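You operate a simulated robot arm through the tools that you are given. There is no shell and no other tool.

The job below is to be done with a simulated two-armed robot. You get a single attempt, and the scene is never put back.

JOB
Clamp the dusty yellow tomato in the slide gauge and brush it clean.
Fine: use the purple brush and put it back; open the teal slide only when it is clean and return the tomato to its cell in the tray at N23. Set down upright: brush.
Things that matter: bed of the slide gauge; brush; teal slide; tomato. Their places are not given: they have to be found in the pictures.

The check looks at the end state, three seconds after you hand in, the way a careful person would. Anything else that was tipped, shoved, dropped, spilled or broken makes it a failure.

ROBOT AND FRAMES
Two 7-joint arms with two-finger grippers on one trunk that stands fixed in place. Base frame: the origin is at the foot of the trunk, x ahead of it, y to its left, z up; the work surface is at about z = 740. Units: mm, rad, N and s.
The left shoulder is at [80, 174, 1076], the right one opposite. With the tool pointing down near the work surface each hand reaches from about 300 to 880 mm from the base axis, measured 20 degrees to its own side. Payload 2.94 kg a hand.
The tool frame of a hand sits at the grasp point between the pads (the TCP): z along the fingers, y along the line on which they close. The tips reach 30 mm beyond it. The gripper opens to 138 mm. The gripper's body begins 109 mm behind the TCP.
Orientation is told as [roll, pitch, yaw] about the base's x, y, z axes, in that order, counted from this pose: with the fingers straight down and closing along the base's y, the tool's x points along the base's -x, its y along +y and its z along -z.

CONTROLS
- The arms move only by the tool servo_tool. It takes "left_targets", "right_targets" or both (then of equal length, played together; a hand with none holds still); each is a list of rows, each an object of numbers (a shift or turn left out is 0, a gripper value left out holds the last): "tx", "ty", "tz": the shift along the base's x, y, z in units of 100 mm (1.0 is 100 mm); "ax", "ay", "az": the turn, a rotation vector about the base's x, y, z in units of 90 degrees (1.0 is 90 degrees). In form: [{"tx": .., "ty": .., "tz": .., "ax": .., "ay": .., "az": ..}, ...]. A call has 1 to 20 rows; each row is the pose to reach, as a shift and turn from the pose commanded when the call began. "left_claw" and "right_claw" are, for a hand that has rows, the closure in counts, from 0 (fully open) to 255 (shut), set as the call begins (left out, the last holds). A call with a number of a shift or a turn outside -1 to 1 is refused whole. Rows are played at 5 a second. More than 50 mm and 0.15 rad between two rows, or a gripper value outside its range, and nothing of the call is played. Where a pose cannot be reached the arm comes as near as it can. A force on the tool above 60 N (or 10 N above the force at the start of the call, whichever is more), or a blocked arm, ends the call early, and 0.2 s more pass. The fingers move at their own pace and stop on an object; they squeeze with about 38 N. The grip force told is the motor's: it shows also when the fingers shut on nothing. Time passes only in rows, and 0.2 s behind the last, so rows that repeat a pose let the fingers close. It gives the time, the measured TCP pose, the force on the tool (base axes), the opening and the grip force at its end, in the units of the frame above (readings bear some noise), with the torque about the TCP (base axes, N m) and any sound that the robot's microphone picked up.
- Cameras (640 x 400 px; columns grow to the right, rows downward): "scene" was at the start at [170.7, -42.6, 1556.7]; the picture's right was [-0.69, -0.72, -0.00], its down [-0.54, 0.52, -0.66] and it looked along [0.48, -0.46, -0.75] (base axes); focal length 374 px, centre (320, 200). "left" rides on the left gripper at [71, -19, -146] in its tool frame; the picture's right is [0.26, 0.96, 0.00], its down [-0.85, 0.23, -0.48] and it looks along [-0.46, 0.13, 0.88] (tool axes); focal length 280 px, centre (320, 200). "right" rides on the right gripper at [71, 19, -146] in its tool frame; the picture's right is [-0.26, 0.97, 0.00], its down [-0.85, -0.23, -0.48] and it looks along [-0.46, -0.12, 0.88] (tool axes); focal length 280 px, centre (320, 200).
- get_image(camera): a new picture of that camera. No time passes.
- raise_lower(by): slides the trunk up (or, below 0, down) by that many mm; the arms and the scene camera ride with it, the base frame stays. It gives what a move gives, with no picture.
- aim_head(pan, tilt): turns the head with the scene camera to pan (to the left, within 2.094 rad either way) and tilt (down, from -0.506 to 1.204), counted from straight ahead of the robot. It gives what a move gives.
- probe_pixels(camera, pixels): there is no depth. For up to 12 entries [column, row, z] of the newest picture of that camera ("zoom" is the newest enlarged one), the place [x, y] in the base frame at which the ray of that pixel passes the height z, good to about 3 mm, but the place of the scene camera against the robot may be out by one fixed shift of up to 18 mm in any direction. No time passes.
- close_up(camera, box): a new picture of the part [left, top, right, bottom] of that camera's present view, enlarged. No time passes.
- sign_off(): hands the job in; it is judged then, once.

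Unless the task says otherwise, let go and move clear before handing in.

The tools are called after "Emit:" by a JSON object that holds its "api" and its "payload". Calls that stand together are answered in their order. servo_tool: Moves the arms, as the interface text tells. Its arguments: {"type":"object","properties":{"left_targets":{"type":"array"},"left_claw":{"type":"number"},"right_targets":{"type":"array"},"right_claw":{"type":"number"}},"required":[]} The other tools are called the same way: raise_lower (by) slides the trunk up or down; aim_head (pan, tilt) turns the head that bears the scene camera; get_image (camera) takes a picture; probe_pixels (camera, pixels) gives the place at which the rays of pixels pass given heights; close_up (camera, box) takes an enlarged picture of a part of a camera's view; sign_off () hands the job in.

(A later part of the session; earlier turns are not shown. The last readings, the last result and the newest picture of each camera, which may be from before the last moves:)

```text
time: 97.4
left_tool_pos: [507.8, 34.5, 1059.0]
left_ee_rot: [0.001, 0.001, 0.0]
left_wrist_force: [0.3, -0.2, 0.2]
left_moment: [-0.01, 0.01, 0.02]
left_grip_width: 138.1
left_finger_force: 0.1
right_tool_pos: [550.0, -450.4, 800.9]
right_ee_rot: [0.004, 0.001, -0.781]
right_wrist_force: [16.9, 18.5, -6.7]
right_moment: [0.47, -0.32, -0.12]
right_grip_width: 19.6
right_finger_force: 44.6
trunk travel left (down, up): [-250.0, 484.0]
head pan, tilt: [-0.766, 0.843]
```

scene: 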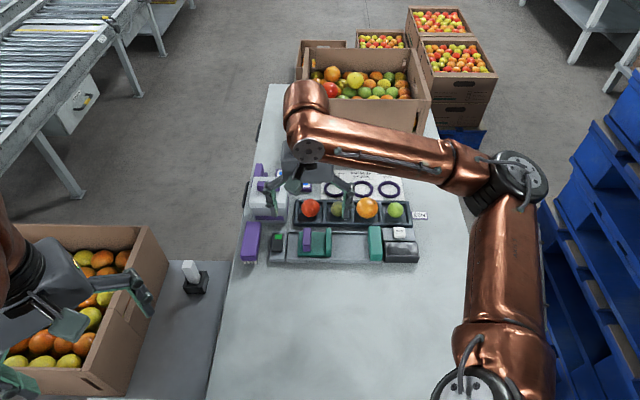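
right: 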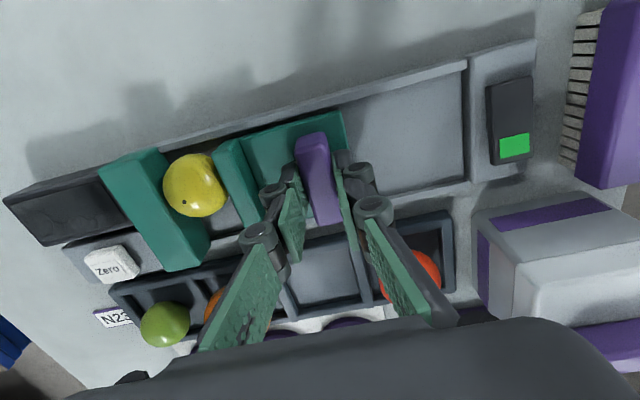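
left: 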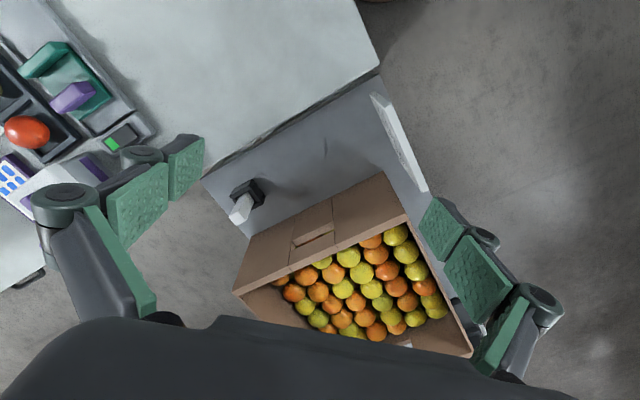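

About 25 N with no further slide motion, so the clamp is tight. Releasing the handle and fetching the brush again.

Emit:
{"api": "servo_tool", "payload": {"right_targets": [{"tz": 0.0}, {"tz": 0.0}, {"tz": 0.0}, {"tz": 0.05}, {"tz": 0.25}, {"tz": 0.5}, {"tz": 0.75}, {"tz": 0.95}, {"tz": 0.95}], "right_claw": 172}}

Emit:
{"api": "servo_tool", "payload": {"right_targets": [{"tx": 0.25, "ty": 0.25}, {"tx": 0.5, "ty": 0.5}, {"tx": 0.75, "ty": 0.75}, {"tx": 1.0, "ty": 1.0}, {"tx": 1.0, "ty": 1.0}], "right_claw": 150}}

Emit:
{"api": "servo_tool", "payload": {"right_targets": [{"tx": 0.18, "ty": 0.2}, {"tx": 0.367, "ty": 0.437}, {"tx": 0.367, "ty": 0.437, "tz": -0.3}, {"tx": 0.367, "ty": 0.437, "tz": -0.51}, {"tx": 0.367, "ty": 0.437, "tz": -0.51}]}}

Emit:
{"api": "get_image", "payload": {"camera": "right"}}

Emit:
{"api": "close_up", "payload": {"camera": "scene", "box": [330, 220, 390, 260]}}

```text
time: 99.4
left_tool_pos: [505.5, 33.2, 1059.8]
left_ee_rot: [0.0, 0.0, 0.001]
left_wrist_force: [0.5, 0.4, -0.6]
left_moment: [0.02, 0.0, -0.01]
left_grip_width: 138.0
left_finger_force: 0.0
right_tool_pos: [547.9, -453.8, 897.2]
right_ee_rot: [0.0, 0.001, -0.786]
right_wrist_force: [0.7, -0.9, -0.5]
right_moment: [0.0, -0.02, 0.01]
right_grip_width: 45.1
right_finger_force: 0.0
trunk travel left (down, up): [-250.0, 484.0]
head pan, tilt: [-0.766, 0.843]
```

```text
time: 100.6
left_tool_pos: [507.6, 31.4, 1060.2]
left_ee_rot: [0.0, 0.001, 0.0]
left_wrist_force: [-0.5, -0.5, 0.6]
left_moment: [-0.02, 0.03, 0.01]
left_grip_width: 137.9
left_finger_force: 0.0
right_tool_pos: [648.6, -352.6, 896.1]
right_ee_rot: [0.0, -0.001, -0.785]
right_wrist_force: [-0.7, -0.1, 0.3]
right_moment: [0.01, -0.01, -0.01]
right_grip_width: 56.8
right_finger_force: 0.0
trunk travel left (down, up): [-250.0, 484.0]
head pan, tilt: [-0.766, 0.843]
```

```text
time: 101.8
left_tool_pos: [507.5, 32.6, 1060.0]
left_ee_rot: [0.0, 0.0, 0.001]
left_wrist_force: [0.2, -0.2, -0.4]
left_moment: [-0.01, 0.0, 0.01]
left_grip_width: 137.7
left_finger_force: 0.0
right_tool_pos: [685.1, -309.4, 845.5]
right_ee_rot: [0.0, 0.0, -0.783]
right_wrist_force: [0.1, 0.4, 0.0]
right_moment: [0.0, -0.02, -0.02]
right_grip_width: 56.9
right_finger_force: 0.0
trunk travel left (down, up): [-250.0, 484.0]
head pan, tilt: [-0.766, 0.843]
```

```text
taken
```

right: 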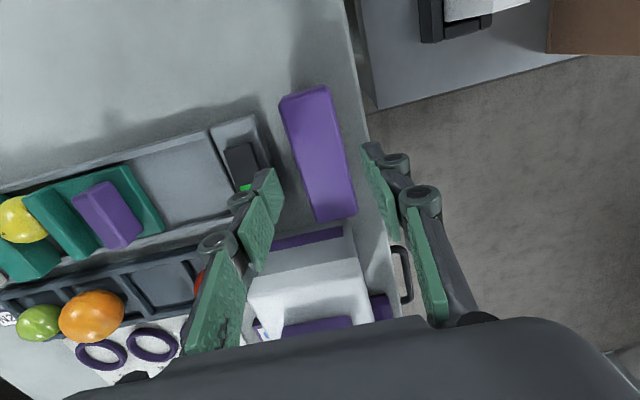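

```text
10.00 times, centred on (360, 240) of scene
```

zoom: 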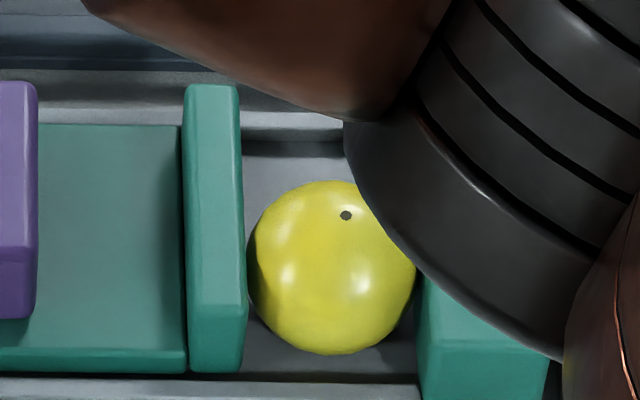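

The brush is well centred. I'll descend a bit deeper than before for a firmer hold and grip it.

Emit:
{"api": "servo_tool", "payload": {"right_targets": [{"tz": -0.15}, {"tz": -0.3}, {"tz": -0.42}, {"tz": -0.5}, {"tz": -0.5}]}}

Emit:
{"api": "servo_tool", "payload": {"right_targets": [{"tz": 0.0}, {"tz": 0.0}, {"tz": 0.0}, {"tz": 0.0}], "right_claw": 255}}

Emit:
{"api": "servo_tool", "payload": {"right_targets": [{"tz": 0.03}, {"tz": 0.1}, {"tz": 0.3}, {"tz": 0.55}, {"tz": 0.8}, {"tz": 1.0}, {"tz": 1.0}]}}

Emit:
{"api": "get_image", "payload": {"camera": "right"}}

```text
time: 103.0
left_tool_pos: [506.5, 33.1, 1061.3]
left_ee_rot: [0.0, 0.0, 0.0]
left_wrist_force: [0.4, -0.3, 0.9]
left_moment: [0.0, -0.01, 0.03]
left_grip_width: 138.2
left_finger_force: 0.0
right_tool_pos: [683.9, -309.6, 796.6]
right_ee_rot: [0.001, 0.0, -0.786]
right_wrist_force: [-0.4, -0.3, 0.1]
right_moment: [-0.01, -0.01, -0.01]
right_grip_width: 56.9
right_finger_force: 0.0
trunk travel left (down, up): [-250.0, 484.0]
head pan, tilt: [-0.766, 0.843]
```

```text
time: 104.0
left_tool_pos: [507.2, 32.9, 1061.0]
left_ee_rot: [0.001, 0.0, 0.0]
left_wrist_force: [1.1, 0.1, -0.8]
left_moment: [-0.02, -0.01, -0.04]
left_grip_width: 137.9
left_finger_force: 0.1
right_tool_pos: [684.8, -309.1, 795.0]
right_ee_rot: [0.0, 0.0, -0.786]
right_wrist_force: [0.1, 0.2, 0.2]
right_moment: [-0.01, 0.02, 0.02]
right_grip_width: 38.8
right_finger_force: 37.8
trunk travel left (down, up): [-250.0, 484.0]
head pan, tilt: [-0.766, 0.843]
```

```text
time: 105.6
left_tool_pos: [506.7, 32.3, 1059.6]
left_ee_rot: [0.0, -0.001, 0.0]
left_wrist_force: [-0.5, -0.5, -0.6]
left_moment: [-0.01, -0.01, -0.03]
left_grip_width: 138.0
left_finger_force: 0.1
right_tool_pos: [683.9, -309.4, 895.6]
right_ee_rot: [0.0, 0.001, -0.784]
right_wrist_force: [-0.7, 0.8, -1.2]
right_moment: [0.03, 0.01, 0.01]
right_grip_width: 39.2
right_finger_force: 37.8
trunk travel left (down, up): [-250.0, 484.0]
head pan, tilt: [-0.766, 0.843]
```

```text
taken
```

right: 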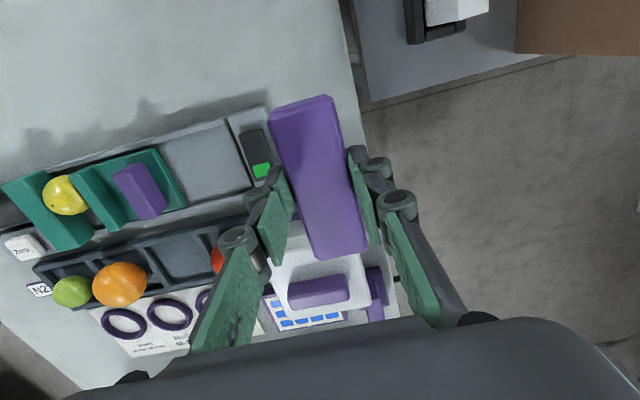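

Brush held again. I'll carry it to the tomato and make light strokes in the −v direction only, to roll the tomato back toward the centre.

Emit:
{"api": "servo_tool", "payload": {"right_targets": [{"tx": -0.25, "ty": -0.25}, {"tx": -0.5, "ty": -0.5}, {"tx": -0.75, "ty": -0.75}, {"tx": -1.0, "ty": -1.0}, {"tx": -1.0, "ty": -1.0}]}}

Emit:
{"api": "servo_tool", "payload": {"right_targets": [{"tx": -0.25, "ty": -0.22}, {"tx": -0.5, "ty": -0.44}, {"tx": -0.75, "ty": -0.66}, {"tx": -1.0, "ty": -0.87}, {"tx": -1.0, "ty": -0.87}]}}

Emit:
{"api": "servo_tool", "payload": {"right_targets": [{"tx": -0.04}, {"tx": -0.04, "tz": -0.2}, {"tx": -0.04, "tz": -0.4}, {"tx": -0.04, "tz": -0.46}, {"tx": -0.04, "tz": -0.46}]}}

Emit:
{"api": "close_up", "payload": {"camera": "scene", "box": [310, 200, 410, 270]}}

```text
time: 106.8
left_tool_pos: [506.7, 33.1, 1060.3]
left_ee_rot: [0.0, 0.003, 0.001]
left_wrist_force: [0.3, 0.6, 0.4]
left_moment: [-0.01, 0.03, 0.02]
left_grip_width: 138.0
left_finger_force: 0.1
right_tool_pos: [585.7, -409.5, 895.3]
right_ee_rot: [-0.002, 0.001, -0.784]
right_wrist_force: [-0.1, -0.9, -1.3]
right_moment: [0.0, 0.07, -0.01]
right_grip_width: 38.9
right_finger_force: 38.5
trunk travel left (down, up): [-250.0, 484.0]
head pan, tilt: [-0.766, 0.843]
```

```text
time: 108.0
left_tool_pos: [506.7, 32.7, 1059.9]
left_ee_rot: [0.001, 0.002, 0.002]
left_wrist_force: [-0.5, -0.3, 0.0]
left_moment: [0.0, 0.02, 0.02]
left_grip_width: 138.1
left_finger_force: 0.1
right_tool_pos: [486.5, -495.6, 894.3]
right_ee_rot: [-0.001, 0.004, -0.784]
right_wrist_force: [0.2, 1.1, -1.3]
right_moment: [0.02, 0.03, 0.01]
right_grip_width: 39.0
right_finger_force: 37.6
trunk travel left (down, up): [-250.0, 484.0]
head pan, tilt: [-0.766, 0.843]
```

```text
time: 109.2
left_tool_pos: [506.2, 33.7, 1060.7]
left_ee_rot: [0.0, 0.0, -0.001]
left_wrist_force: [0.6, -0.1, -0.4]
left_moment: [0.03, 0.01, 0.0]
left_grip_width: 137.8
left_finger_force: 0.0
right_tool_pos: [480.0, -496.5, 849.5]
right_ee_rot: [-0.002, -0.001, -0.784]
right_wrist_force: [0.3, 0.0, -1.5]
right_moment: [0.03, 0.01, 0.02]
right_grip_width: 38.8
right_finger_force: 38.2
trunk travel left (down, up): [-250.0, 484.0]
head pan, tilt: [-0.766, 0.843]
```

```text
5.71 times, centred on (360, 235) of scene
```

zoom: 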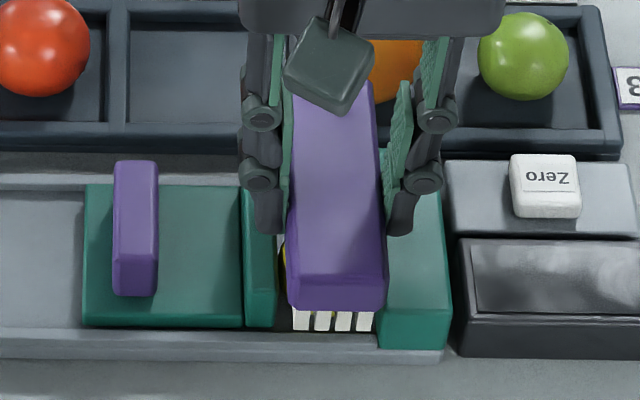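

Emit:
{"api": "servo_tool", "payload": {"right_targets": [{"tz": -0.02}, {"tz": -0.03}, {"tz": -0.03}]}}

Emit:
{"api": "servo_tool", "payload": {"right_targets": [{"tz": -0.01}, {"tz": -0.015}, {"tz": -0.015}]}}

```text
time: 110.0
left_tool_pos: [506.0, 33.4, 1060.2]
left_ee_rot: [-0.001, 0.001, -0.001]
left_wrist_force: [-0.2, -0.1, -0.2]
left_moment: [-0.02, 0.01, 0.04]
left_grip_width: 138.1
left_finger_force: 0.0
right_tool_pos: [482.6, -495.6, 848.5]
right_ee_rot: [-0.001, -0.003, -0.784]
right_wrist_force: [1.4, 0.1, 5.5]
right_moment: [-0.06, -0.09, 0.02]
right_grip_width: 39.1
right_finger_force: 38.2
trunk travel left (down, up): [-250.0, 484.0]
head pan, tilt: [-0.766, 0.843]
```

```text
time: 110.8
left_tool_pos: [505.7, 33.8, 1061.3]
left_ee_rot: [0.0, 0.0, -0.002]
left_wrist_force: [0.0, -0.8, -0.4]
left_moment: [-0.02, -0.03, 0.01]
left_grip_width: 137.9
left_finger_force: 0.0
right_tool_pos: [480.9, -496.4, 847.3]
right_ee_rot: [-0.001, -0.004, -0.782]
right_wrist_force: [2.4, -0.9, 14.8]
right_moment: [-0.16, -0.27, 0.02]
right_grip_width: 39.2
right_finger_force: 37.9
trunk travel left (down, up): [-250.0, 484.0]
head pan, tilt: [-0.766, 0.843]
```

Contact at about 15 N. Three −v strokes, lifting on each return.

Emit:
{"api": "servo_tool", "payload": {"right_targets": [{"tx": 0.07, "ty": -0.07}, {"tx": 0.14, "ty": -0.14}, {"tx": 0.21, "ty": -0.21}, {"tx": 0.28, "ty": -0.28}, {"tx": 0.28, "ty": -0.28, "tz": 0.1}, {"tx": 0.0, "ty": 0.0, "tz": 0.1}, {"tz": 0.03}, {"tz": 0.0}, {"tx": 0.07, "ty": -0.07}, {"tx": 0.14, "ty": -0.14}, {"tx": 0.21, "ty": -0.21}, {"tx": 0.28, "ty": -0.28}, {"tx": 0.28, "ty": -0.28, "tz": 0.1}, {"tx": 0.0, "ty": 0.0, "tz": 0.1}, {"tz": 0.03}, {"tz": 0.0}, {"tx": 0.07, "ty": -0.07}, {"tx": 0.14, "ty": -0.14}, {"tx": 0.21, "ty": -0.21}, {"tx": 0.28, "ty": -0.28}]}}

Emit:
{"api": "servo_tool", "payload": {"right_targets": [{"tz": 0.3}, {"tz": 0.6}, {"tx": 0.25, "ty": 0.35, "tz": 0.6}, {"tx": 0.5, "ty": 0.7, "tz": 0.6}, {"tx": 0.5, "ty": 0.7, "tz": 0.6}]}}

Emit:
{"api": "close_up", "payload": {"camera": "scene", "box": [330, 220, 390, 260]}}

Emit:
{"api": "get_image", "payload": {"camera": "right"}}

Emit:
{"api": "close_up", "payload": {"camera": "right", "box": [190, 110, 290, 190]}}

```text
time: 115.0
left_tool_pos: [504.7, 34.0, 1060.5]
left_ee_rot: [-0.001, 0.0, 0.001]
left_wrist_force: [-0.6, 0.0, 0.6]
left_moment: [0.02, 0.02, 0.01]
left_grip_width: 137.9
left_finger_force: 0.0
right_tool_pos: [506.5, -522.6, 845.6]
right_ee_rot: [-0.001, 0.0, -0.782]
right_wrist_force: [-2.9, 4.2, 15.5]
right_moment: [0.13, 0.18, 0.0]
right_grip_width: 39.0
right_finger_force: 37.8
trunk travel left (down, up): [-250.0, 484.0]
head pan, tilt: [-0.766, 0.843]
```

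```text
time: 116.2
left_tool_pos: [506.9, 32.5, 1058.5]
left_ee_rot: [0.001, 0.0, 0.001]
left_wrist_force: [-0.6, 0.5, 0.0]
left_moment: [0.0, 0.01, 0.0]
left_grip_width: 137.9
left_finger_force: 0.1
right_tool_pos: [558.3, -454.6, 905.1]
right_ee_rot: [0.0, 0.001, -0.785]
right_wrist_force: [0.6, -0.6, -1.3]
right_moment: [0.02, 0.01, 0.02]
right_grip_width: 38.5
right_finger_force: 37.9
trunk travel left (down, up): [-250.0, 484.0]
head pan, tilt: [-0.766, 0.843]
```

```text
10.00 times, centred on (360, 240) of scene
```

zoom: 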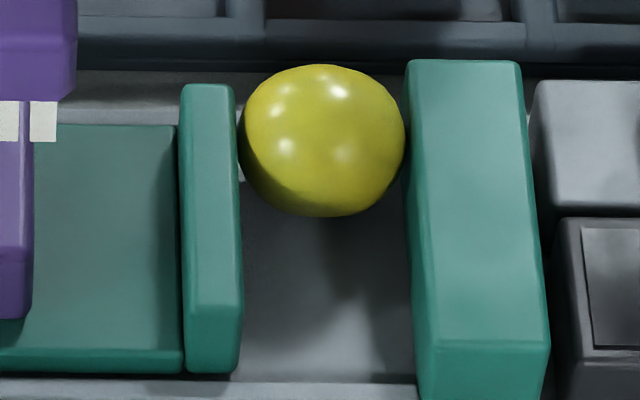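

```text
taken
```

right: 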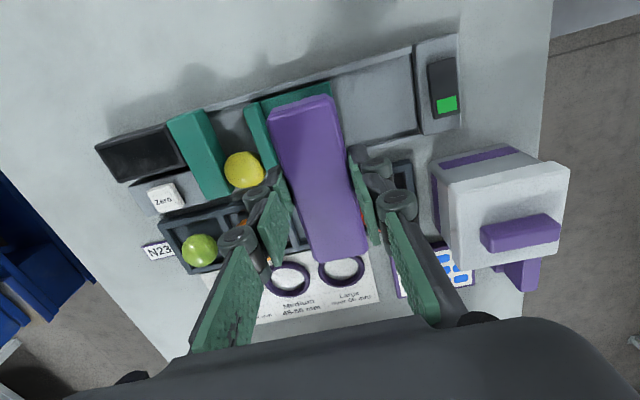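

```text
5.00 times, centred on (240, 150) of right
```

zoom: 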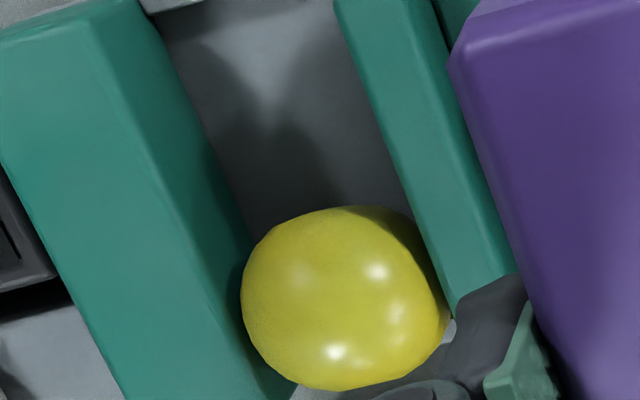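

The tomato rolled to the −v side of the bed, still between the jaws. A single +v stroke will bring it back to mid-bed while cleaning further.

Emit:
{"api": "servo_tool", "payload": {"right_targets": [{"tx": -0.25, "ty": -0.35}, {"tx": -0.5, "ty": -0.7}, {"tx": -0.5, "ty": -0.7, "tz": -0.3}, {"tx": -0.5, "ty": -0.7, "tz": -0.56}, {"tx": -0.5, "ty": -0.7, "tz": -0.59}, {"tx": -0.5, "ty": -0.7, "tz": -0.59}]}}

```text
time: 117.6
left_tool_pos: [505.1, 32.3, 1060.8]
left_ee_rot: [-0.002, 0.002, 0.001]
left_wrist_force: [0.6, -0.1, 0.7]
left_moment: [-0.02, -0.03, 0.02]
left_grip_width: 138.2
left_finger_force: 0.0
right_tool_pos: [507.8, -524.2, 846.3]
right_ee_rot: [0.001, 0.002, -0.784]
right_wrist_force: [1.2, 0.6, -1.3]
right_moment: [0.0, -0.01, 0.02]
right_grip_width: 38.8
right_finger_force: 38.0
trunk travel left (down, up): [-250.0, 484.0]
head pan, tilt: [-0.766, 0.843]
```

Emit:
{"api": "servo_tool", "payload": {"right_targets": [{"tz": -0.015}, {"tz": -0.025}, {"tz": -0.025}]}}

```text
time: 118.4
left_tool_pos: [505.6, 33.2, 1061.2]
left_ee_rot: [0.0, -0.001, 0.001]
left_wrist_force: [0.8, 0.0, 0.0]
left_moment: [-0.02, -0.01, -0.01]
left_grip_width: 137.9
left_finger_force: 0.1
right_tool_pos: [508.3, -524.6, 845.2]
right_ee_rot: [-0.001, -0.002, -0.783]
right_wrist_force: [-2.2, 2.2, 11.4]
right_moment: [0.08, 0.13, -0.01]
right_grip_width: 38.9
right_finger_force: 37.8
trunk travel left (down, up): [-250.0, 484.0]
head pan, tilt: [-0.766, 0.843]
```

Emit:
{"api": "servo_tool", "payload": {"right_targets": [{"tx": -0.07, "ty": 0.07}, {"tx": -0.14, "ty": 0.14}, {"tx": -0.21, "ty": 0.21}, {"tx": -0.28, "ty": 0.28}, {"tx": -0.21, "ty": 0.21}, {"tx": -0.14, "ty": 0.14}, {"tx": -0.07, "ty": 0.07}, {"tx": -0.14, "ty": 0.14}, {"tx": -0.21, "ty": 0.21}, {"tx": -0.28, "ty": 0.28}, {"tx": -0.28, "ty": 0.28, "tz": 0.3}, {"tx": -0.28, "ty": 0.28, "tz": 0.6}, {"tx": 0.1, "ty": 0.55, "tz": 0.6}, {"tx": 0.5, "ty": 0.75, "tz": 0.6}, {"tx": 0.5, "ty": 0.75, "tz": 0.6}]}}

Emit:
{"api": "close_up", "payload": {"camera": "scene", "box": [330, 220, 390, 260]}}

Emit:
{"api": "get_image", "payload": {"camera": "right"}}

Emit:
{"api": "close_up", "payload": {"camera": "right", "box": [190, 110, 290, 190]}}

```text
time: 121.6
left_tool_pos: [505.9, 31.9, 1061.2]
left_ee_rot: [0.002, -0.001, 0.0]
left_wrist_force: [0.7, -0.7, -1.0]
left_moment: [0.01, 0.02, -0.02]
left_grip_width: 138.0
left_finger_force: 0.1
right_tool_pos: [560.0, -449.3, 903.7]
right_ee_rot: [0.0, 0.003, -0.784]
right_wrist_force: [-0.9, 0.3, -1.2]
right_moment: [0.01, 0.03, 0.01]
right_grip_width: 38.7
right_finger_force: 37.8
trunk travel left (down, up): [-250.0, 484.0]
head pan, tilt: [-0.766, 0.843]
```

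```text
10.00 times, centred on (360, 240) of scene
```

zoom: 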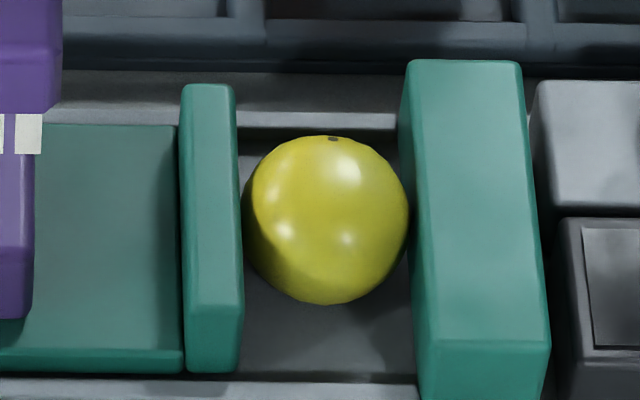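

```text
taken
```

right: 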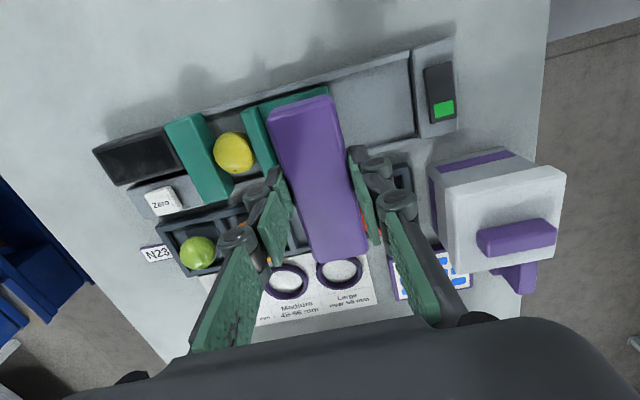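

```text
5.00 times, centred on (240, 150) of right
```

zoom: 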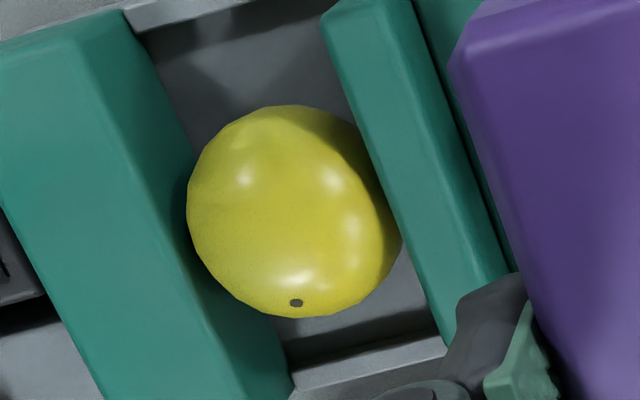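

The tomato is back at mid-bed, glossy, and its look no longer changes between passes, so it is clean. Returning the brush to its spot.

Emit:
{"api": "servo_tool", "payload": {"right_targets": [{"tx": 0.25, "ty": 0.25}, {"tx": 0.5, "ty": 0.5}, {"tx": 0.75, "ty": 0.75}, {"tx": 1.0, "ty": 1.0}, {"tx": 1.0, "ty": 1.0}]}}

Emit:
{"api": "servo_tool", "payload": {"right_targets": [{"tx": 0.13, "ty": 0.2}, {"tx": 0.26, "ty": 0.4}, {"tx": 0.26, "ty": 0.4, "tz": -0.3}, {"tx": 0.26, "ty": 0.4, "tz": -0.6}, {"tx": 0.26, "ty": 0.4, "tz": -0.9}, {"tx": 0.26, "ty": 0.4, "tz": -1.0}, {"tx": 0.26, "ty": 0.4, "tz": -1.0}]}}

Emit:
{"api": "close_up", "payload": {"camera": "scene", "box": [220, 190, 320, 280]}}

```text
time: 122.8
left_tool_pos: [505.8, 33.3, 1061.3]
left_ee_rot: [0.0, 0.0, -0.001]
left_wrist_force: [-1.1, -0.3, 0.9]
left_moment: [0.01, -0.01, 0.0]
left_grip_width: 137.8
left_finger_force: 0.1
right_tool_pos: [659.5, -351.2, 903.5]
right_ee_rot: [0.0, -0.001, -0.785]
right_wrist_force: [-0.7, 0.3, -0.1]
right_moment: [0.02, 0.0, -0.02]
right_grip_width: 38.8
right_finger_force: 38.2
trunk travel left (down, up): [-250.0, 484.0]
head pan, tilt: [-0.766, 0.843]
```

```text
time: 124.4
left_tool_pos: [506.1, 33.3, 1060.0]
left_ee_rot: [-0.001, -0.001, 0.001]
left_wrist_force: [-0.6, -0.3, 0.2]
left_moment: [-0.03, 0.0, 0.0]
left_grip_width: 138.2
left_finger_force: 0.0
right_tool_pos: [684.2, -309.2, 803.4]
right_ee_rot: [0.001, -0.001, -0.784]
right_wrist_force: [0.2, 0.0, -1.1]
right_moment: [-0.01, 0.01, -0.02]
right_grip_width: 38.8
right_finger_force: 38.0
trunk travel left (down, up): [-250.0, 484.0]
head pan, tilt: [-0.766, 0.843]
```

```text
4.44 times, centred on (270, 235) of scene
```

zoom: 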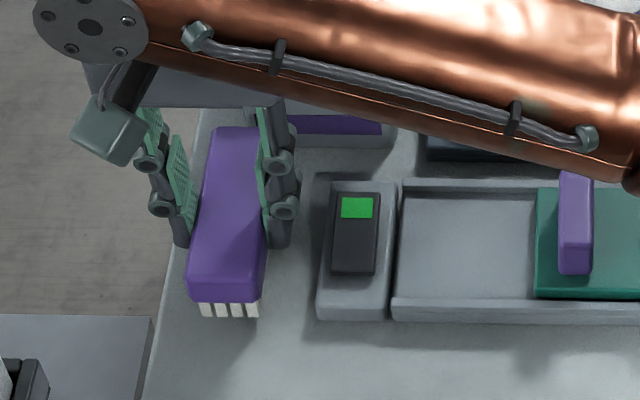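

Emit:
{"api": "servo_tool", "payload": {"right_targets": [{"tz": -0.04}, {"tz": -0.075}, {"tz": -0.075}]}}

Emit:
{"api": "servo_tool", "payload": {"right_targets": [{"tz": -0.01}, {"tz": -0.015}, {"tz": -0.015}]}}

```text
time: 125.2
left_tool_pos: [506.5, 33.7, 1059.7]
left_ee_rot: [0.0, -0.001, 0.0]
left_wrist_force: [0.1, -1.0, 0.5]
left_moment: [-0.03, 0.0, -0.02]
left_grip_width: 137.9
left_finger_force: 0.0
right_tool_pos: [684.2, -310.1, 796.0]
right_ee_rot: [0.0, -0.001, -0.786]
right_wrist_force: [-0.3, -0.1, -0.4]
right_moment: [-0.03, -0.01, 0.02]
right_grip_width: 39.1
right_finger_force: 38.1
trunk travel left (down, up): [-250.0, 484.0]
head pan, tilt: [-0.766, 0.843]
```

```text
time: 126.0
left_tool_pos: [505.4, 33.0, 1059.6]
left_ee_rot: [0.0, 0.0, 0.001]
left_wrist_force: [0.4, 0.3, -0.6]
left_moment: [0.0, 0.02, 0.01]
left_grip_width: 138.0
left_finger_force: 0.2
right_tool_pos: [684.4, -310.0, 794.8]
right_ee_rot: [0.0, 0.003, -0.786]
right_wrist_force: [0.1, 0.3, -1.1]
right_moment: [0.02, -0.02, 0.0]
right_grip_width: 38.6
right_finger_force: 38.3
trunk travel left (down, up): [-250.0, 484.0]
head pan, tilt: [-0.766, 0.843]
```

Emit:
{"api": "servo_tool", "payload": {"right_targets": [{"tz": -0.01}, {"tz": -0.015}, {"tz": -0.015}]}}

Emit:
{"api": "close_up", "payload": {"camera": "scene", "box": [220, 190, 320, 280]}}

```text
time: 126.8
left_tool_pos: [505.7, 32.7, 1060.4]
left_ee_rot: [0.001, 0.0, 0.0]
left_wrist_force: [0.2, 0.5, -0.4]
left_moment: [0.03, -0.01, -0.04]
left_grip_width: 138.1
left_finger_force: 0.1
right_tool_pos: [684.4, -310.1, 792.9]
right_ee_rot: [0.0, -0.001, -0.785]
right_wrist_force: [0.3, -0.4, -1.0]
right_moment: [0.01, 0.01, -0.03]
right_grip_width: 38.7
right_finger_force: 38.3
trunk travel left (down, up): [-250.0, 484.0]
head pan, tilt: [-0.766, 0.843]
```

```text
4.44 times, centred on (270, 235) of scene
```

zoom: 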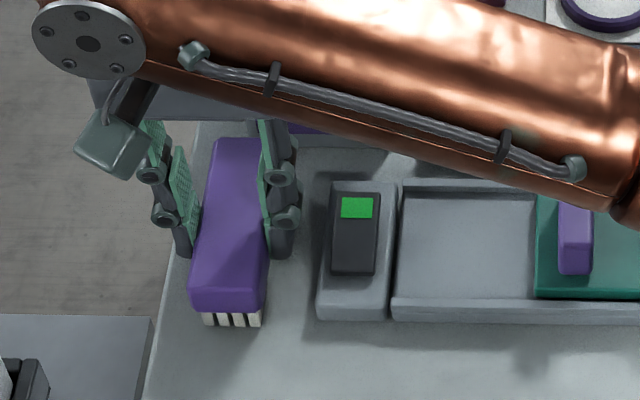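

Emit:
{"api": "servo_tool", "payload": {"right_targets": [{"tz": -0.01}, {"tz": -0.01}]}}

Emit:
{"api": "servo_tool", "payload": {"right_targets": [{"tz": -0.01}, {"tz": -0.01}]}}

```text
time: 127.4
left_tool_pos: [506.6, 34.4, 1059.7]
left_ee_rot: [0.0, 0.0, -0.001]
left_wrist_force: [0.2, -0.2, 0.3]
left_moment: [-0.01, 0.0, 0.01]
left_grip_width: 137.8
left_finger_force: 0.1
right_tool_pos: [684.9, -308.6, 792.2]
right_ee_rot: [0.0, -0.001, -0.786]
right_wrist_force: [0.6, 0.2, 0.1]
right_moment: [0.0, 0.01, -0.02]
right_grip_width: 38.8
right_finger_force: 38.1
trunk travel left (down, up): [-250.0, 484.0]
head pan, tilt: [-0.766, 0.843]
```

```text
time: 128.0
left_tool_pos: [506.6, 33.6, 1059.8]
left_ee_rot: [0.001, 0.001, -0.002]
left_wrist_force: [-0.7, 0.1, -0.2]
left_moment: [0.02, -0.01, 0.0]
left_grip_width: 138.0
left_finger_force: 0.2
right_tool_pos: [684.9, -309.1, 792.4]
right_ee_rot: [0.001, 0.001, -0.787]
right_wrist_force: [-0.2, -0.8, 8.2]
right_moment: [0.15, 0.25, 0.01]
right_grip_width: 38.8
right_finger_force: 37.8
trunk travel left (down, up): [-250.0, 484.0]
head pan, tilt: [-0.766, 0.843]
```

Contact at 8 N with little moment, so the brush is nearly flat on the table. Releasing and rising.

Emit:
{"api": "servo_tool", "payload": {"right_targets": [{"tz": 0.005}, {"tz": 0.005}, {"tz": 0.005}, {"tz": 0.005}], "right_claw": 155}}

Emit:
{"api": "servo_tool", "payload": {"right_targets": [{"tz": 0.08}, {"tz": 0.25}, {"tz": 0.5}, {"tz": 0.75}, {"tz": 1.0}, {"tz": 1.0}]}}

Emit:
{"api": "get_image", "payload": {"camera": "right"}}

Emit:
{"api": "close_up", "payload": {"camera": "scene", "box": [220, 190, 320, 280]}}

```text
time: 129.0
left_tool_pos: [505.6, 32.7, 1060.3]
left_ee_rot: [0.0, 0.0, 0.0]
left_wrist_force: [-1.1, -0.3, -0.2]
left_moment: [0.02, 0.01, 0.01]
left_grip_width: 137.8
left_finger_force: 0.0
right_tool_pos: [684.5, -309.3, 791.6]
right_ee_rot: [-0.001, 0.0, -0.783]
right_wrist_force: [0.2, -0.2, 0.3]
right_moment: [0.01, -0.01, 0.02]
right_grip_width: 54.4
right_finger_force: 0.0
trunk travel left (down, up): [-250.0, 484.0]
head pan, tilt: [-0.766, 0.843]
```

```text
time: 130.4
left_tool_pos: [506.8, 33.6, 1059.6]
left_ee_rot: [0.001, 0.0, 0.001]
left_wrist_force: [0.6, 0.3, 0.9]
left_moment: [0.0, 0.0, 0.03]
left_grip_width: 137.8
left_finger_force: 0.1
right_tool_pos: [685.5, -308.5, 891.6]
right_ee_rot: [-0.001, 0.001, -0.784]
right_wrist_force: [0.1, -0.2, -0.1]
right_moment: [0.02, 0.01, 0.03]
right_grip_width: 53.9
right_finger_force: 0.0
trunk travel left (down, up): [-250.0, 484.0]
head pan, tilt: [-0.766, 0.843]
```

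```text
taken
```

right: 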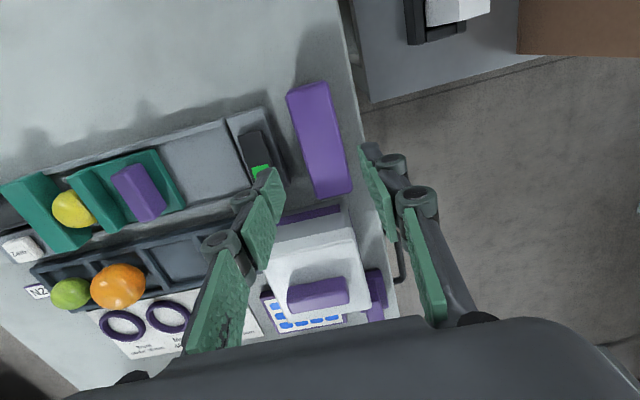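

```text
4.44 times, centred on (270, 235) of scene
```

zoom: 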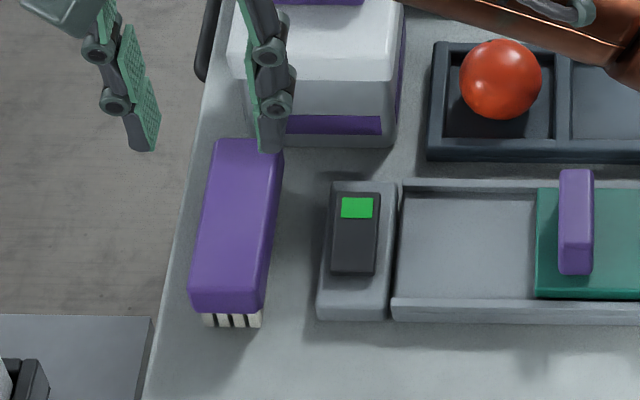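

The brush is upright in place. Back to the handle at (550.5,-451) to open the slide.

Emit:
{"api": "servo_tool", "payload": {"right_targets": [{"tx": -0.25, "ty": -0.25}, {"tx": -0.5, "ty": -0.5}, {"tx": -0.75, "ty": -0.75}, {"tx": -1.0, "ty": -1.0}, {"tx": -1.0, "ty": -1.0}], "right_claw": 172}}

Emit:
{"api": "servo_tool", "payload": {"right_targets": [{"tx": -0.17, "ty": -0.2}, {"tx": -0.335, "ty": -0.405}, {"tx": -0.335, "ty": -0.405, "tz": -0.3}, {"tx": -0.335, "ty": -0.405, "tz": -0.6}, {"tx": -0.335, "ty": -0.405, "tz": -0.6}]}}

Emit:
{"api": "close_up", "payload": {"camera": "right", "box": [130, 90, 410, 260]}}

```text
time: 131.6
left_tool_pos: [505.4, 34.0, 1059.9]
left_ee_rot: [0.001, 0.0, 0.001]
left_wrist_force: [0.3, 0.1, 0.0]
left_moment: [0.03, 0.01, 0.0]
left_grip_width: 137.9
left_finger_force: 0.1
right_tool_pos: [584.9, -408.4, 891.6]
right_ee_rot: [0.001, -0.001, -0.784]
right_wrist_force: [0.1, 0.4, 0.2]
right_moment: [-0.04, 0.0, 0.02]
right_grip_width: 45.0
right_finger_force: 0.1
trunk travel left (down, up): [-250.0, 484.0]
head pan, tilt: [-0.766, 0.843]
```

```text
time: 132.8
left_tool_pos: [506.2, 33.6, 1060.6]
left_ee_rot: [0.0, 0.001, 0.0]
left_wrist_force: [0.3, -0.7, -0.1]
left_moment: [-0.03, 0.0, -0.03]
left_grip_width: 138.0
left_finger_force: 0.0
right_tool_pos: [550.2, -450.5, 831.1]
right_ee_rot: [0.0, 0.001, -0.785]
right_wrist_force: [0.4, -0.2, -0.4]
right_moment: [-0.02, 0.0, 0.01]
right_grip_width: 44.9
right_finger_force: 0.1
trunk travel left (down, up): [-250.0, 484.0]
head pan, tilt: [-0.766, 0.843]
```

```text
2.29 times, centred on (270, 175) of right
```

zoom: 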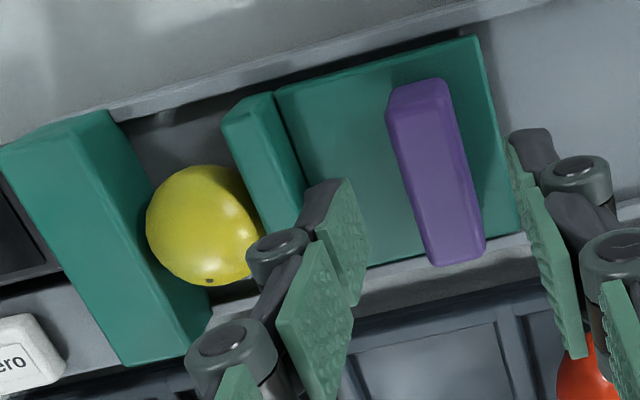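

Aligned. Descending, gripping the handle, and then opening the slide slowly.

Emit:
{"api": "servo_tool", "payload": {"right_targets": [{"tz": -0.12}, {"tz": -0.24}, {"tz": -0.3}, {"tz": -0.3}]}}

Emit:
{"api": "servo_tool", "payload": {"right_targets": [{"tz": 0.0}, {"tz": 0.0}, {"tz": 0.0}, {"tz": 0.0}], "right_claw": 226}}

Emit:
{"api": "servo_tool", "payload": {"right_targets": [{"tx": 0.02, "ty": 0.02}, {"tx": 0.04, "ty": 0.04}, {"tx": 0.07, "ty": 0.07}, {"tx": 0.1, "ty": 0.1}, {"tx": 0.1, "ty": 0.1}]}}

Emit:
{"api": "close_up", "payload": {"camera": "scene", "box": [280, 200, 420, 280]}}

```text
time: 133.8
left_tool_pos: [506.5, 33.3, 1059.9]
left_ee_rot: [-0.001, 0.0, 0.002]
left_wrist_force: [-1.2, 0.4, -0.7]
left_moment: [0.02, -0.02, -0.03]
left_grip_width: 137.8
left_finger_force: 0.0
right_tool_pos: [550.3, -450.3, 801.9]
right_ee_rot: [0.0, 0.001, -0.786]
right_wrist_force: [-0.2, 0.1, -0.2]
right_moment: [0.01, -0.02, -0.01]
right_grip_width: 44.7
right_finger_force: 0.0
trunk travel left (down, up): [-250.0, 484.0]
head pan, tilt: [-0.766, 0.843]
```

```text
time: 134.8
left_tool_pos: [506.0, 32.5, 1060.6]
left_ee_rot: [0.001, 0.0, 0.0]
left_wrist_force: [1.1, 0.0, 0.6]
left_moment: [-0.02, -0.02, -0.03]
left_grip_width: 137.9
left_finger_force: 0.0
right_tool_pos: [550.4, -450.1, 802.2]
right_ee_rot: [-0.001, 0.0, -0.784]
right_wrist_force: [1.1, 1.3, -0.9]
right_moment: [-0.08, -0.14, -0.08]
right_grip_width: 19.6
right_finger_force: 44.8
trunk travel left (down, up): [-250.0, 484.0]
head pan, tilt: [-0.766, 0.843]
```

```text
time: 136.0
left_tool_pos: [506.8, 32.7, 1058.9]
left_ee_rot: [-0.002, 0.0, 0.001]
left_wrist_force: [-0.8, -0.5, -0.7]
left_moment: [0.0, 0.0, 0.01]
left_grip_width: 138.1
left_finger_force: 0.1
right_tool_pos: [561.1, -440.5, 802.7]
right_ee_rot: [0.0, 0.002, -0.786]
right_wrist_force: [-2.3, 0.7, -0.2]
right_moment: [0.26, 0.34, -0.13]
right_grip_width: 19.8
right_finger_force: 44.7
trunk travel left (down, up): [-250.0, 484.0]
head pan, tilt: [-0.766, 0.843]
```

```text
4.57 times, centred on (350, 240) of scene
```

zoom: 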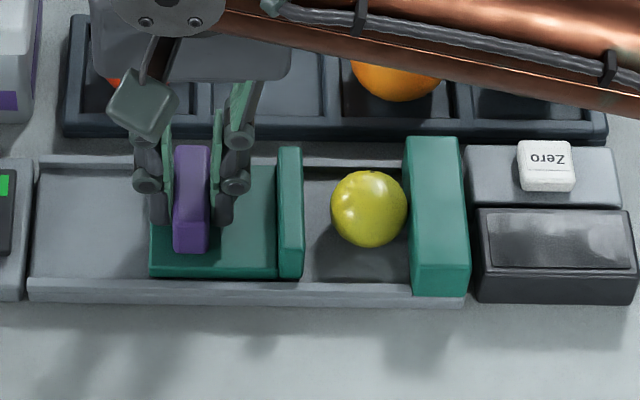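

The slide has opened and the tomato stays put. I'll open to the original position.

Emit:
{"api": "servo_tool", "payload": {"right_targets": [{"tx": 0.05, "ty": 0.05}, {"tx": 0.1, "ty": 0.1}, {"tx": 0.15, "ty": 0.15}, {"tx": 0.2, "ty": 0.2}, {"tx": 0.25, "ty": 0.25}, {"tx": 0.275, "ty": 0.275}, {"tx": 0.275, "ty": 0.275}]}}

Emit:
{"api": "servo_tool", "payload": {"right_targets": [{"tz": 0.0}, {"tz": 0.0}, {"tz": 0.0}, {"tz": 0.05}, {"tz": 0.25}, {"tz": 0.5}, {"tz": 0.75}, {"tz": 0.95}, {"tz": 0.95}], "right_claw": 172}}

Emit:
{"api": "get_image", "payload": {"camera": "right"}}

Emit:
{"api": "close_up", "payload": {"camera": "scene", "box": [250, 180, 430, 280]}}

```text
time: 137.6
left_tool_pos: [506.3, 31.8, 1060.5]
left_ee_rot: [-0.002, 0.002, 0.001]
left_wrist_force: [0.2, 0.0, -0.2]
left_moment: [-0.01, -0.02, 0.0]
left_grip_width: 138.2
left_finger_force: 0.1
right_tool_pos: [587.9, -412.1, 802.4]
right_ee_rot: [-0.003, 0.001, -0.785]
right_wrist_force: [-9.7, -2.6, -0.5]
right_moment: [-0.01, 0.48, 0.05]
right_grip_width: 19.6
right_finger_force: 44.3
trunk travel left (down, up): [-250.0, 484.0]
head pan, tilt: [-0.766, 0.843]
```

```text
time: 139.6
left_tool_pos: [506.3, 34.0, 1060.4]
left_ee_rot: [0.0, 0.0, 0.0]
left_wrist_force: [0.2, -0.3, 0.1]
left_moment: [-0.01, 0.05, 0.01]
left_grip_width: 138.0
left_finger_force: 0.1
right_tool_pos: [588.1, -412.9, 897.7]
right_ee_rot: [0.0, 0.002, -0.784]
right_wrist_force: [0.3, -0.5, 0.0]
right_moment: [0.03, 0.01, 0.03]
right_grip_width: 44.9
right_finger_force: 0.0
trunk travel left (down, up): [-250.0, 484.0]
head pan, tilt: [-0.766, 0.843]
```

```text
taken
```

right: 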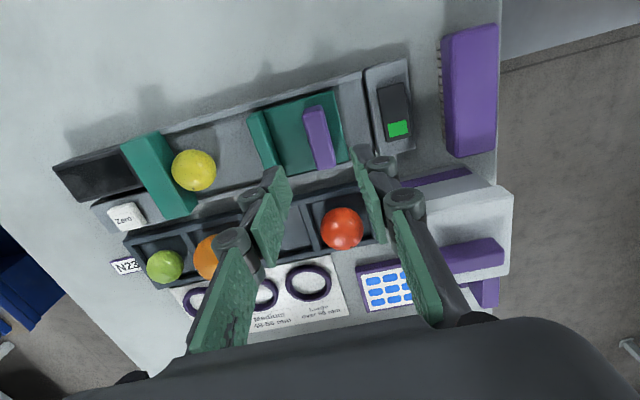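

```text
3.56 times, centred on (340, 230) of scene
```

zoom: 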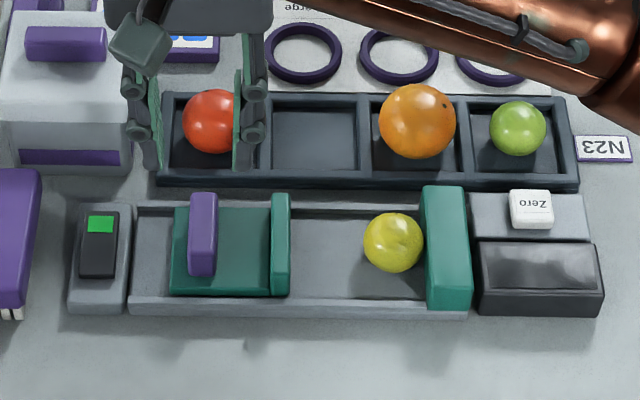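

The slide is open again and the tomato sits by the anvil. Probing its position and rotating the hand back to yaw +45°.

Emit:
{"api": "probe_pixels", "payload": {"camera": "right", "pixels": [[194, 170, 771], [194, 170, 773]]}}

Emit:
{"api": "servo_tool", "payload": {"right_targets": [{"tx": -0.08, "ty": -0.08, "az": 0.085}, {"tx": -0.16, "ty": -0.16, "az": 0.17}, {"tx": -0.24, "ty": -0.24, "az": 0.255}, {"tx": -0.32, "ty": -0.32, "az": 0.34}, {"tx": -0.4, "ty": -0.4, "az": 0.425}, {"tx": -0.48, "ty": -0.48, "az": 0.51}, {"tx": -0.56, "ty": -0.56, "az": 0.595}, {"tx": -0.64, "ty": -0.64, "az": 0.68}, {"tx": -0.72, "ty": -0.72, "az": 0.765}, {"tx": -0.8, "ty": -0.8, "az": 0.85}, {"tx": -0.88, "ty": -0.88, "az": 0.935}, {"tx": -0.93, "ty": -0.94, "az": 0.998}, {"tx": -0.93, "ty": -0.94, "az": 0.998}], "right_claw": 140}}

Emit:
{"api": "get_image", "payload": {"camera": "right"}}

```text
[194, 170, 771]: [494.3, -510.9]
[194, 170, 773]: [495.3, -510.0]
```

```text
time: 142.4
left_tool_pos: [507.4, 33.0, 1060.1]
left_ee_rot: [0.001, -0.001, -0.002]
left_wrist_force: [0.3, -0.4, 1.3]
left_moment: [0.05, 0.0, -0.02]
left_grip_width: 137.9
left_finger_force: 0.0
right_tool_pos: [495.8, -506.5, 895.2]
right_ee_rot: [0.001, 0.001, 0.786]
right_wrist_force: [0.2, 0.2, -0.2]
right_moment: [0.02, -0.02, 0.02]
right_grip_width: 62.1
right_finger_force: 0.1
trunk travel left (down, up): [-250.0, 484.0]
head pan, tilt: [-0.766, 0.843]
```

```text
taken
```

right: 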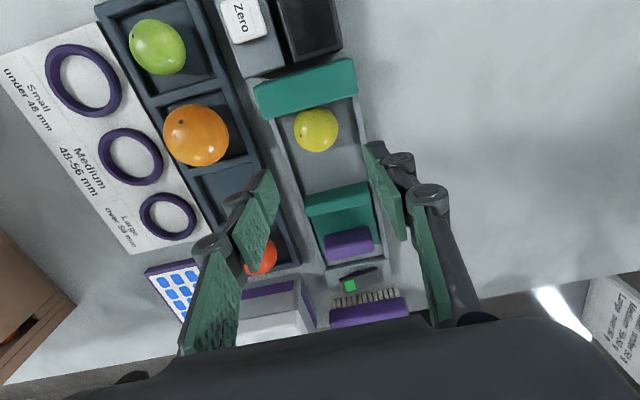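

The tomato is at about (494,-511.5). I'll descend with the tips clear of the rails to TCP z≈798 (same relative height as the first grip).

Emit:
{"api": "servo_tool", "payload": {"right_targets": [{"tx": -0.01, "ty": -0.042}, {"tx": -0.01, "ty": -0.042, "tz": -0.3}, {"tx": -0.01, "ty": -0.042, "tz": -0.55}, {"tx": -0.01, "ty": -0.042, "tz": -0.55}]}}

Emit:
{"api": "get_image", "payload": {"camera": "right"}}

```text
time: 143.4
left_tool_pos: [506.6, 34.3, 1059.4]
left_ee_rot: [0.0, 0.001, 0.001]
left_wrist_force: [0.5, 0.3, 0.3]
left_moment: [-0.01, -0.03, -0.01]
left_grip_width: 137.7
left_finger_force: 0.0
right_tool_pos: [495.8, -508.6, 841.4]
right_ee_rot: [0.003, -0.001, 0.784]
right_wrist_force: [0.0, 0.4, 1.0]
right_moment: [-0.02, -0.01, 0.03]
right_grip_width: 62.1
right_finger_force: 0.0
trunk travel left (down, up): [-250.0, 484.0]
head pan, tilt: [-0.766, 0.843]
```

```text
taken
```

right: 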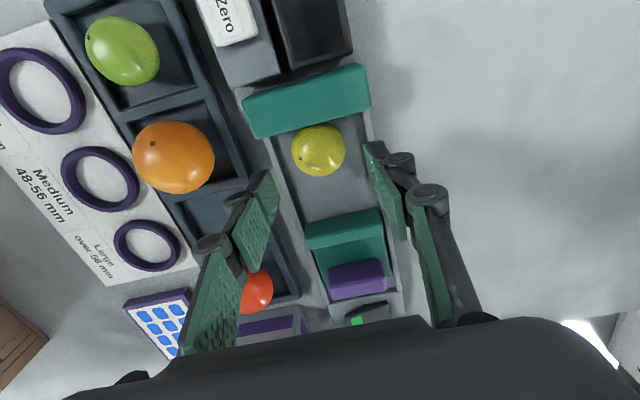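

Alignment is within a millimetre. Descending and closing gently.

Emit:
{"api": "servo_tool", "payload": {"right_targets": [{"tz": -0.15}, {"tz": -0.3}, {"tz": -0.4}, {"tz": -0.43}, {"tz": -0.43}]}}

Emit:
{"api": "servo_tool", "payload": {"right_targets": [{"tz": 0.0}, {"tz": 0.0}, {"tz": 0.0}, {"tz": 0.0}, {"tz": 0.0}], "right_claw": 185}}

Emit:
{"api": "close_up", "payload": {"camera": "right", "box": [220, 80, 420, 260]}}

```text
time: 144.6
left_tool_pos: [506.8, 32.9, 1059.7]
left_ee_rot: [0.001, 0.0, 0.0]
left_wrist_force: [-0.2, -0.1, 0.2]
left_moment: [-0.02, -0.02, 0.0]
left_grip_width: 137.9
left_finger_force: 0.1
right_tool_pos: [494.8, -510.2, 798.4]
right_ee_rot: [0.0, -0.001, 0.784]
right_wrist_force: [-0.8, 0.0, -0.3]
right_moment: [0.01, 0.01, 0.01]
right_grip_width: 62.2
right_finger_force: 0.1
trunk travel left (down, up): [-250.0, 484.0]
head pan, tilt: [-0.766, 0.843]
```

```text
time: 145.8
left_tool_pos: [506.1, 33.5, 1059.3]
left_ee_rot: [0.0, 0.001, -0.001]
left_wrist_force: [-0.3, -0.4, -0.3]
left_moment: [0.03, -0.02, 0.01]
left_grip_width: 137.9
left_finger_force: 0.1
right_tool_pos: [495.5, -510.2, 800.4]
right_ee_rot: [0.0, 0.001, 0.783]
right_wrist_force: [0.1, 0.6, -1.3]
right_moment: [0.0, 0.05, -0.01]
right_grip_width: 41.9
right_finger_force: 16.3
trunk travel left (down, up): [-250.0, 484.0]
head pan, tilt: [-0.766, 0.843]
```

```text
2.22 times, centred on (320, 170) of right
```

zoom: 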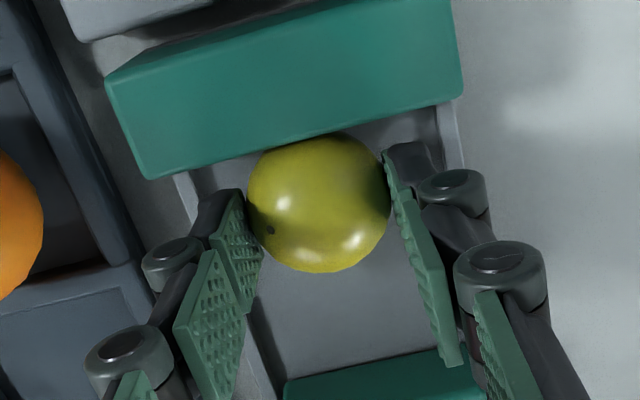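

Gripped at 42 mm. Lifting and moving back over the empty cell.

Emit:
{"api": "servo_tool", "payload": {"right_targets": [{"tz": 0.03}, {"tz": 0.1}, {"tz": 0.25}, {"tz": 0.5}, {"tz": 0.75}, {"tz": 0.95}, {"tz": 0.95}]}}

Emit:
{"api": "servo_tool", "payload": {"right_targets": [{"tx": 0.25, "ty": -0.09}, {"tx": 0.5, "ty": -0.18}, {"tx": 0.75, "ty": -0.27}, {"tx": 1.0, "ty": -0.36}, {"tx": 1.0, "ty": -0.405}, {"tx": 1.0, "ty": -0.405}]}}

Emit:
{"api": "get_image", "payload": {"camera": "right"}}

Emit:
{"api": "close_up", "payload": {"camera": "scene", "box": [290, 160, 410, 250]}}

```text
time: 147.4
left_tool_pos: [506.1, 32.3, 1060.6]
left_ee_rot: [0.0, 0.0, -0.001]
left_wrist_force: [-0.4, 0.1, 0.9]
left_moment: [0.02, 0.01, 0.0]
left_grip_width: 138.0
left_finger_force: 0.0
right_tool_pos: [495.1, -510.8, 893.4]
right_ee_rot: [0.0, -0.002, 0.783]
right_wrist_force: [-0.5, 0.5, 0.1]
right_moment: [0.0, -0.03, 0.01]
right_grip_width: 42.2
right_finger_force: 16.0
trunk travel left (down, up): [-250.0, 484.0]
head pan, tilt: [-0.766, 0.843]
```

```text
time: 148.8
left_tool_pos: [506.3, 33.1, 1060.9]
left_ee_rot: [-0.001, 0.0, 0.0]
left_wrist_force: [-0.2, 0.0, -0.8]
left_moment: [0.01, 0.0, 0.0]
left_grip_width: 138.1
left_finger_force: 0.0
right_tool_pos: [594.6, -550.6, 893.9]
right_ee_rot: [0.0, 0.001, 0.783]
right_wrist_force: [-0.2, 0.4, -0.3]
right_moment: [0.0, 0.0, 0.02]
right_grip_width: 41.9
right_finger_force: 15.6
trunk travel left (down, up): [-250.0, 484.0]
head pan, tilt: [-0.766, 0.843]
```

```text
taken
```

right: 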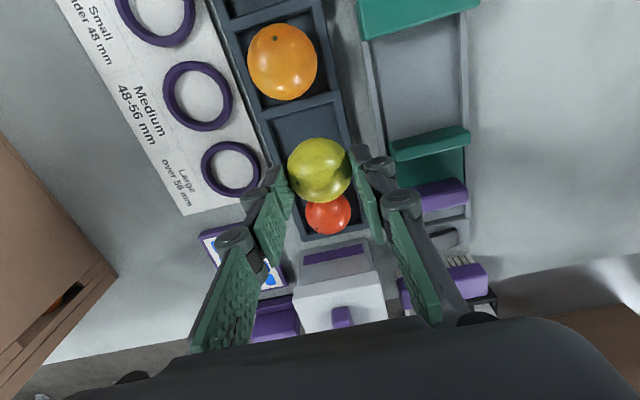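

```text
4.44 times, centred on (350, 205) of scene
```

zoom: 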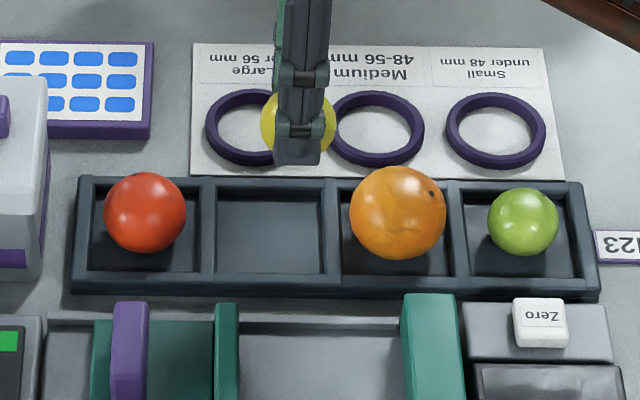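

Cell is empty and waiting. I'll move over its centre (609.5,-552.3) and descend partway.

Emit:
{"api": "servo_tool", "payload": {"right_targets": [{"tx": 0.08}, {"tx": 0.155, "ty": -0.003}, {"tx": 0.155, "ty": -0.003, "tz": -0.3}, {"tx": 0.155, "ty": -0.003, "tz": -0.6}, {"tx": 0.155, "ty": -0.003, "tz": -0.78}, {"tx": 0.155, "ty": -0.003, "tz": -0.78}]}}

Emit:
{"api": "get_image", "payload": {"camera": "right"}}

Emit:
{"api": "close_up", "payload": {"camera": "right", "box": [220, 60, 420, 260]}}

Emit:
{"api": "close_up", "payload": {"camera": "scene", "box": [290, 170, 390, 245]}}

```text
time: 150.2
left_tool_pos: [507.2, 33.4, 1058.8]
left_ee_rot: [0.002, -0.001, 0.0]
left_wrist_force: [0.5, -0.6, 1.2]
left_moment: [0.0, 0.02, 0.02]
left_grip_width: 138.0
left_finger_force: 0.0
right_tool_pos: [609.8, -551.0, 815.1]
right_ee_rot: [-0.001, 0.001, 0.784]
right_wrist_force: [0.4, 1.2, -0.2]
right_moment: [0.04, -0.01, -0.01]
right_grip_width: 42.0
right_finger_force: 15.6
trunk travel left (down, up): [-250.0, 484.0]
head pan, tilt: [-0.766, 0.843]
```

```text
taken
```

right: 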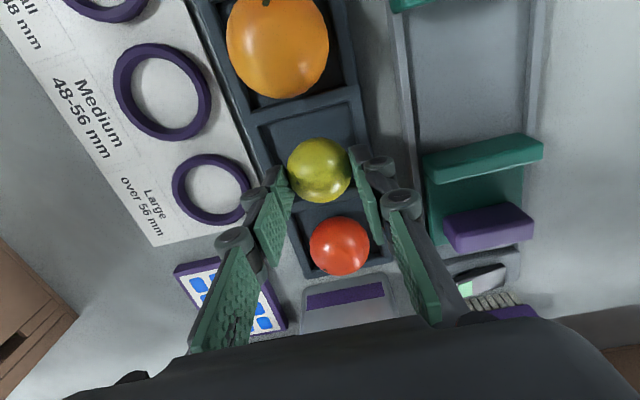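

```text
2.00 times, centred on (320, 160) of right
```

zoom: 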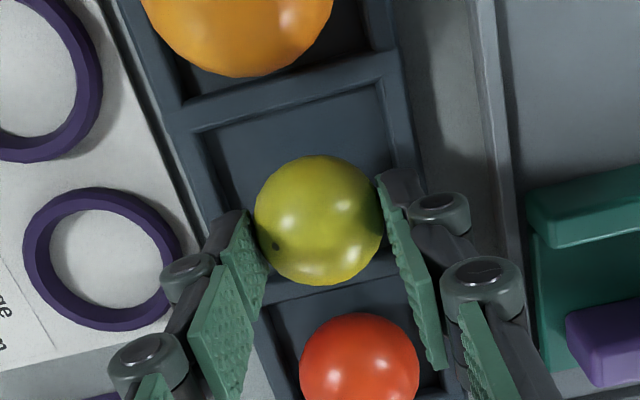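

```text
5.33 times, centred on (340, 208) of scene
```

zoom: 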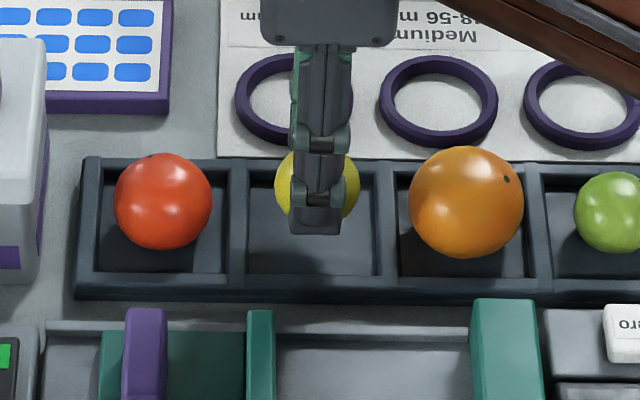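

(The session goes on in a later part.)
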